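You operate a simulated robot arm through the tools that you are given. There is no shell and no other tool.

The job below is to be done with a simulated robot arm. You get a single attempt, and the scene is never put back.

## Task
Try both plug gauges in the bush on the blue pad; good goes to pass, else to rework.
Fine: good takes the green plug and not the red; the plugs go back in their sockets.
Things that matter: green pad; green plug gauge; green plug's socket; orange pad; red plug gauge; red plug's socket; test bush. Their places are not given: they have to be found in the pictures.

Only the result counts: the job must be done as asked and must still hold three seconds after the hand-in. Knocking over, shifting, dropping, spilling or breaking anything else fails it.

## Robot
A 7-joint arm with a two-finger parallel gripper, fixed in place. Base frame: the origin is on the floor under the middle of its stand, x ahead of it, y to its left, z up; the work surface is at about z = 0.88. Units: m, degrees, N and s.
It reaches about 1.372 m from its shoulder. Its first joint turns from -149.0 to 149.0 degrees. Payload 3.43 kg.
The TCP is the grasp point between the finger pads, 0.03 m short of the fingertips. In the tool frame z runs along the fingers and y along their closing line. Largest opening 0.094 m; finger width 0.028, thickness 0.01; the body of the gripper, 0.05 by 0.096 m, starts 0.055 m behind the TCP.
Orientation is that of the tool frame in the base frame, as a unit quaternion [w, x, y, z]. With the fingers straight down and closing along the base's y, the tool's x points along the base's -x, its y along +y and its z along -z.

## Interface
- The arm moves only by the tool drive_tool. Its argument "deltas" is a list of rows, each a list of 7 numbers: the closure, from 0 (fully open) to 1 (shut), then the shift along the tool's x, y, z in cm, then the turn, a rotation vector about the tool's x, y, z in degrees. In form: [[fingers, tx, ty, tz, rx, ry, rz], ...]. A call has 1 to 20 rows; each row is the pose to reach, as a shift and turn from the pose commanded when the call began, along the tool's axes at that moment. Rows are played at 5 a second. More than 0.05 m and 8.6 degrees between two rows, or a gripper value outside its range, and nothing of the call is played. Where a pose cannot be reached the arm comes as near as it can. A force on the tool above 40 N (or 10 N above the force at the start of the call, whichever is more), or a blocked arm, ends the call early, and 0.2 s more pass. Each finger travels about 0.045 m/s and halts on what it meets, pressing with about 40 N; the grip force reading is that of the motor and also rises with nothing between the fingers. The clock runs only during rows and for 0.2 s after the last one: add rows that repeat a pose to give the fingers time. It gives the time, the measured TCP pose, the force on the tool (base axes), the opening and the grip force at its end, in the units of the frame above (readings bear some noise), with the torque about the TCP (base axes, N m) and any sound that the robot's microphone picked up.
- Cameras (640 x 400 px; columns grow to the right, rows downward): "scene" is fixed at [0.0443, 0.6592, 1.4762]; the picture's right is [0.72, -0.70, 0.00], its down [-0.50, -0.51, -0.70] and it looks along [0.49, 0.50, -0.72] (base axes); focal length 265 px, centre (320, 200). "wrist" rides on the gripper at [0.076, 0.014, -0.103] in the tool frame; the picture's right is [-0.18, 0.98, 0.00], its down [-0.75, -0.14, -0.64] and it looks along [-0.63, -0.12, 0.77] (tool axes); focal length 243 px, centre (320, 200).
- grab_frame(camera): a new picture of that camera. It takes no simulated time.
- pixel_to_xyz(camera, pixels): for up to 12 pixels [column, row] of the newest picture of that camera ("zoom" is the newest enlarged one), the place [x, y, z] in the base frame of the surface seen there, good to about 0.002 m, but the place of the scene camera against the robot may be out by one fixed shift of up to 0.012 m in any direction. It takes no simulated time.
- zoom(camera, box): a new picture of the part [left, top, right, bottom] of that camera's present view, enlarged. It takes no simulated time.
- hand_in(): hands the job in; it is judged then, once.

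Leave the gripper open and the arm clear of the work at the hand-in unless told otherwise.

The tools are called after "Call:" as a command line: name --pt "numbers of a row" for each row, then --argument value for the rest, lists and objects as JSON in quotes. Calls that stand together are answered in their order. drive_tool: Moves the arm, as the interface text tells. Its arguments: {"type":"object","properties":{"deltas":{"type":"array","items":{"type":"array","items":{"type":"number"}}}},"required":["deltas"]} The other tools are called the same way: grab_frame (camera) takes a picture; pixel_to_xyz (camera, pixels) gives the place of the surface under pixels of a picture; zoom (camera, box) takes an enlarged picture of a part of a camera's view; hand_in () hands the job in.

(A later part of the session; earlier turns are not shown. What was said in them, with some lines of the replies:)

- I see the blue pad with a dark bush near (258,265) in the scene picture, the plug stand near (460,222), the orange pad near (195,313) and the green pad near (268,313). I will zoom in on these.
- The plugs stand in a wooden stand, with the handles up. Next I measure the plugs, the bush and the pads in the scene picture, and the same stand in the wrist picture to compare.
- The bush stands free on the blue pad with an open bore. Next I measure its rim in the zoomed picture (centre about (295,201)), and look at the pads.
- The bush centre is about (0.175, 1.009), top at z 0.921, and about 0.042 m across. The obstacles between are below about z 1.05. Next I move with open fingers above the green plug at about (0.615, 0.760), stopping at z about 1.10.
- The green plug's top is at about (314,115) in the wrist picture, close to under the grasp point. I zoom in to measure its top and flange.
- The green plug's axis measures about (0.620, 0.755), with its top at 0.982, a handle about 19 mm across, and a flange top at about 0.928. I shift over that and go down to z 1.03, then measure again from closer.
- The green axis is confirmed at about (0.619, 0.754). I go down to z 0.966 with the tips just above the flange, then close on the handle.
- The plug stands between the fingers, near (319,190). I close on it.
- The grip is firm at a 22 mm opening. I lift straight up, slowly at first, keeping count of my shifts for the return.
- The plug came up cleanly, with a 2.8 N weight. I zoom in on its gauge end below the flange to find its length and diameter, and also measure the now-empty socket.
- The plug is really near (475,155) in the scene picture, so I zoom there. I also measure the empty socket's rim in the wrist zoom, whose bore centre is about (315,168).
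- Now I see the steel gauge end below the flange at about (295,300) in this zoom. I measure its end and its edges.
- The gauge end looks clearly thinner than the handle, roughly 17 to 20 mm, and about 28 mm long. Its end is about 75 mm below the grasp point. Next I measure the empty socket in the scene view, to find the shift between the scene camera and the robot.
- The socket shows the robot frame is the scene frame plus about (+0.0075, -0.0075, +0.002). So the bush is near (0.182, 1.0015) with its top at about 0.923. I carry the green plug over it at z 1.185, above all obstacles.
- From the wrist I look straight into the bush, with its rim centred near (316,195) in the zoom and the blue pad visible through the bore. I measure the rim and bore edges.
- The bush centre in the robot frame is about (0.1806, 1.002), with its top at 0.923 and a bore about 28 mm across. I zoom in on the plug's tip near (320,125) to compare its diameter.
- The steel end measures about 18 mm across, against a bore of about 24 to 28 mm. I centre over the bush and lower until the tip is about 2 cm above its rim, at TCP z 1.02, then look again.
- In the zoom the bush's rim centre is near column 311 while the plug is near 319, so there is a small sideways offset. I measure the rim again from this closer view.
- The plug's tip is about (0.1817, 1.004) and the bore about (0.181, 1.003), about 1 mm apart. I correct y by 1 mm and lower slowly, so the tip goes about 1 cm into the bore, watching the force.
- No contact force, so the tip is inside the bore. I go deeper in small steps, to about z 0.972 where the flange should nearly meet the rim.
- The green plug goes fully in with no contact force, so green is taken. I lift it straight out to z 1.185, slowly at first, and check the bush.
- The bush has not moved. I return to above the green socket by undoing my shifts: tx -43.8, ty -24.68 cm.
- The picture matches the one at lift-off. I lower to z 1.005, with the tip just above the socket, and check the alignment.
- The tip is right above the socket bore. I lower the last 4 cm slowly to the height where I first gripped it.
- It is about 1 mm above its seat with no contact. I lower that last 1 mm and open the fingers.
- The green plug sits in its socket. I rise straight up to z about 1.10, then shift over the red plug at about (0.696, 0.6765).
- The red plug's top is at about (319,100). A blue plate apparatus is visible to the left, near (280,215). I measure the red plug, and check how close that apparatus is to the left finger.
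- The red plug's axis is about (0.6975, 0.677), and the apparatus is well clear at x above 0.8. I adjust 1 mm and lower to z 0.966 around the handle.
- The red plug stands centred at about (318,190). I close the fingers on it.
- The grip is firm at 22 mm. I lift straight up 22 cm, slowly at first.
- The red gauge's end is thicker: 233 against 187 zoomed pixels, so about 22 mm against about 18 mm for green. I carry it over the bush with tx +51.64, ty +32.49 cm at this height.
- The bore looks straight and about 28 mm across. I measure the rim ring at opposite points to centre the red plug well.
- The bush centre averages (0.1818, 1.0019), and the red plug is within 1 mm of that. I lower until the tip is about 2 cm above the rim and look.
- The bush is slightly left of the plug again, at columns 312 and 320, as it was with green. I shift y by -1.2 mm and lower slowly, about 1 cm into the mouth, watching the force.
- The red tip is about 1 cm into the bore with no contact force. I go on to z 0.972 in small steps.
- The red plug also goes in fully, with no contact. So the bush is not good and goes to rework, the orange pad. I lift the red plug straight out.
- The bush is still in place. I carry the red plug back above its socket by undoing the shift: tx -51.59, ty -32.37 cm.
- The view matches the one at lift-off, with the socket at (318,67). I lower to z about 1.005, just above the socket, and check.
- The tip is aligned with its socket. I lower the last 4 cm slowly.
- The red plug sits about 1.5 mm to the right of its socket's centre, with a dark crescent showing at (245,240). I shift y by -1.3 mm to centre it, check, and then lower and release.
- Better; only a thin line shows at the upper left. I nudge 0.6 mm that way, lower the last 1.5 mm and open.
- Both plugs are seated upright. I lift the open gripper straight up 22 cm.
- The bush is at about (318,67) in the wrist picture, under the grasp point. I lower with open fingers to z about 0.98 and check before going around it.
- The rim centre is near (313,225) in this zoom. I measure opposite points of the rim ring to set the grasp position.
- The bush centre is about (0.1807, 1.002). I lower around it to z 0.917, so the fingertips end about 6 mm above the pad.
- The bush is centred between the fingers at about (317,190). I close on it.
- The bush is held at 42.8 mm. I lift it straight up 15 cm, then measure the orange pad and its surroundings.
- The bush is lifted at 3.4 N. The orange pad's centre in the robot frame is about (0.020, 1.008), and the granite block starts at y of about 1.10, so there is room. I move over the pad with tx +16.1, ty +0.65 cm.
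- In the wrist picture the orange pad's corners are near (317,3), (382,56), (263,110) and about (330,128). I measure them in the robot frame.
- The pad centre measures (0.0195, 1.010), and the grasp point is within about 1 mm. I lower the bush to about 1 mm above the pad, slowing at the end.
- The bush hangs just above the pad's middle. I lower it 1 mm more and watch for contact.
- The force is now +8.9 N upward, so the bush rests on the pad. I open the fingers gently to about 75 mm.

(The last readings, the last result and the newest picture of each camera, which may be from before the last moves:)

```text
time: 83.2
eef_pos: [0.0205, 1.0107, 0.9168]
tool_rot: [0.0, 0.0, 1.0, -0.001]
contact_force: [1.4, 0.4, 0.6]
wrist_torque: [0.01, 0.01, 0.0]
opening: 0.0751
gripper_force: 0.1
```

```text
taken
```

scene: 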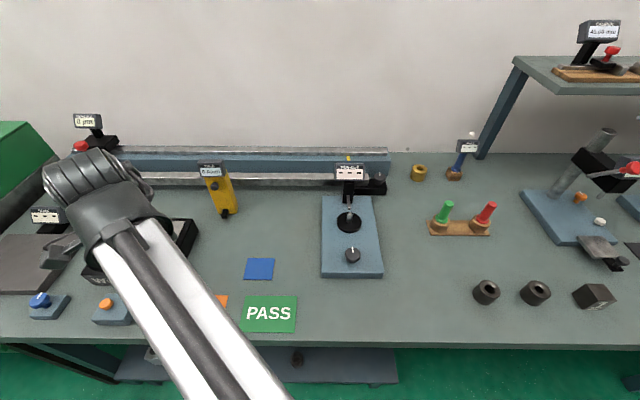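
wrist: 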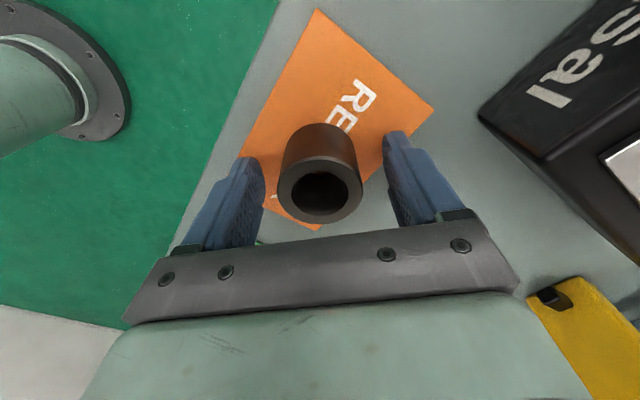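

The bush is free and standing on the pad. I rise straight up, then move back toward positive x so the scene camera can see everything.

Call:
drive_tool --pt "0.2 0 0 -1 0 0 0" --pt "0.2 0 0 -3 0 0 0" --pt "0.2 0 0 -6 0 0 0" --pt "0.1 0 0 -9.5 0 0 0" --pt "0 0 0 -13 0 0 0" --pt "0 0 0 -16.5 0 0 0" --pt "0 0 0 -20 0 0 0" --pt "0 0 0 -23.5 0 0 0" --pt "0 0 0 -26 0 0 0" --pt "0 0 0 -27 0 0 0" --pt "0 0 0 -27 0 0 0"

Call:
drive_tool --pt "0 -1.2 -0.4 0 0 0 0" --pt "0 -4 -1.4 0 0 0 0" --pt "0 -8 -2.8 0 0 0 0" --pt "0 -12 -4.2 0 0 0 0" --pt "0 -16 -5.6 0 0 0 0" --pt "0 -20 -7 0 0 0 0" --pt "0 -24 -8.4 0 0 0 0" --pt "0 -28 -9.8 0 0 0 0" --pt "0 -32 -11.2 0 0 0 0" --pt "0 -36 -12.6 0 0 0 0" --pt "0 -40 -14 0 0 0 0" --pt "0 -44 -15.4 0 0 0 0" --pt "0 -48 -16.8 0 0 0 0" --pt "0 -50 -17.4 0 0 0 0" --pt "0 -50 -17.4 0 0 0 0" --pt "0 -50 -17.4 0 0 0 0"

Call:
grab_frame --camera "scene"

Call:
zoom --camera "scene" --box '[150, 260, 310, 350]'

Call:
zoom --camera "scene" --box '[410, 180, 520, 250]'

```text
time: 85.6
eef_pos: [0.0213, 1.0093, 1.1863]
tool_rot: [0.0, -0.001, 1.0, 0.001]
contact_force: [-0.6, 0.1, -0.7]
wrist_torque: [-0.03, 0.0, -0.02]
opening: 0.0941
gripper_force: 0.1
```

```text
time: 89.0
eef_pos: [0.5198, 0.8343, 1.1859]
tool_rot: [0.0, -0.001, 1.0, -0.001]
contact_force: [0.8, 0.3, -0.6]
wrist_torque: [-0.03, -0.01, -0.01]
opening: 0.094
gripper_force: 0.0
```

```text
taken
```

scene: 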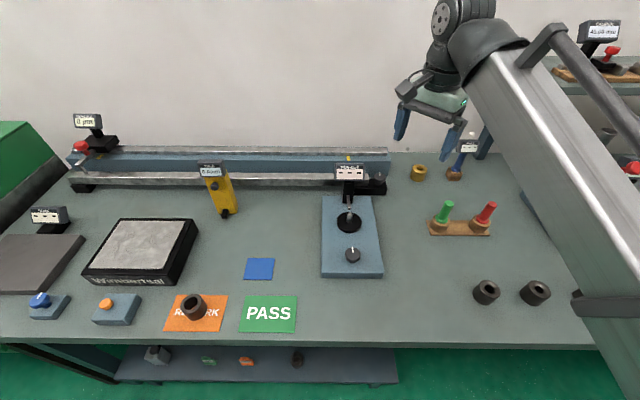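

```text
4.00 times, centred on (230, 305) of scene
```

zoom: 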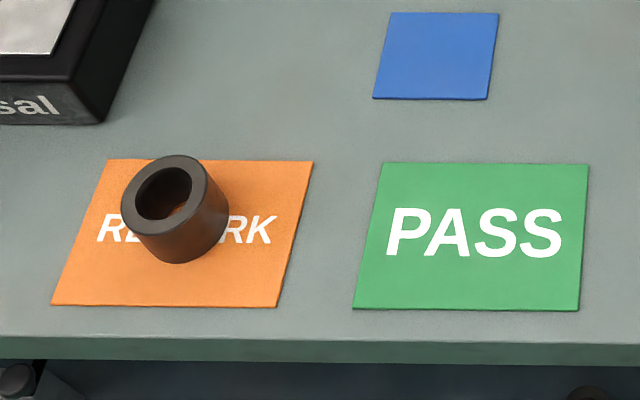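

```text
5.71 times, centred on (465, 215) of scene
```

zoom: 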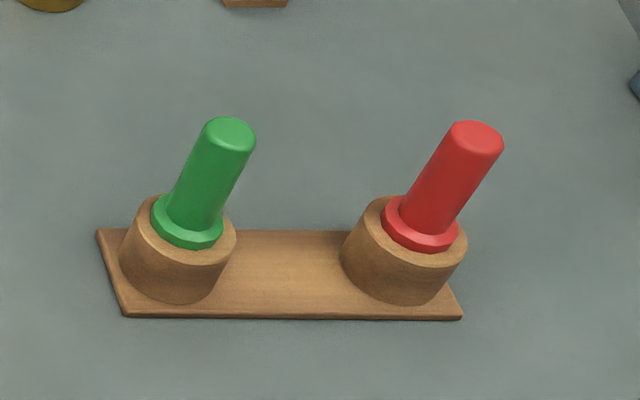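

The bush stands on the REWORK pad, near (193,308) in the scene picture. Both plugs are upright in their own sockets, as at the start. The gripper is open and clear at z 1.186. I hand the job in.

Call:
hand_in

```text
The job is handed in.
```

I put the bush on the orange rework pad, because it took both plug gauges. A good bush takes only the green one.

- **Green plug:** it went in until its flange was about 1–2 mm above the rim, with no contact force.
- **Red plug:** it went in to the same depth, also with no contact force. Its end measured about 22 mm across and the bore about 28 mm, so the bore is oversize.
- **Plugs:** both are back in their own sockets, and in the last scene picture they stand upright as they did at the start.
- **Bush:** it stands near the middle of the orange pad.
- **Arm:** the gripper was open and clear of the work at the hand-in, and nothing else looked moved in the last picture.

The job has been handed in, but the reply gave no verdict.
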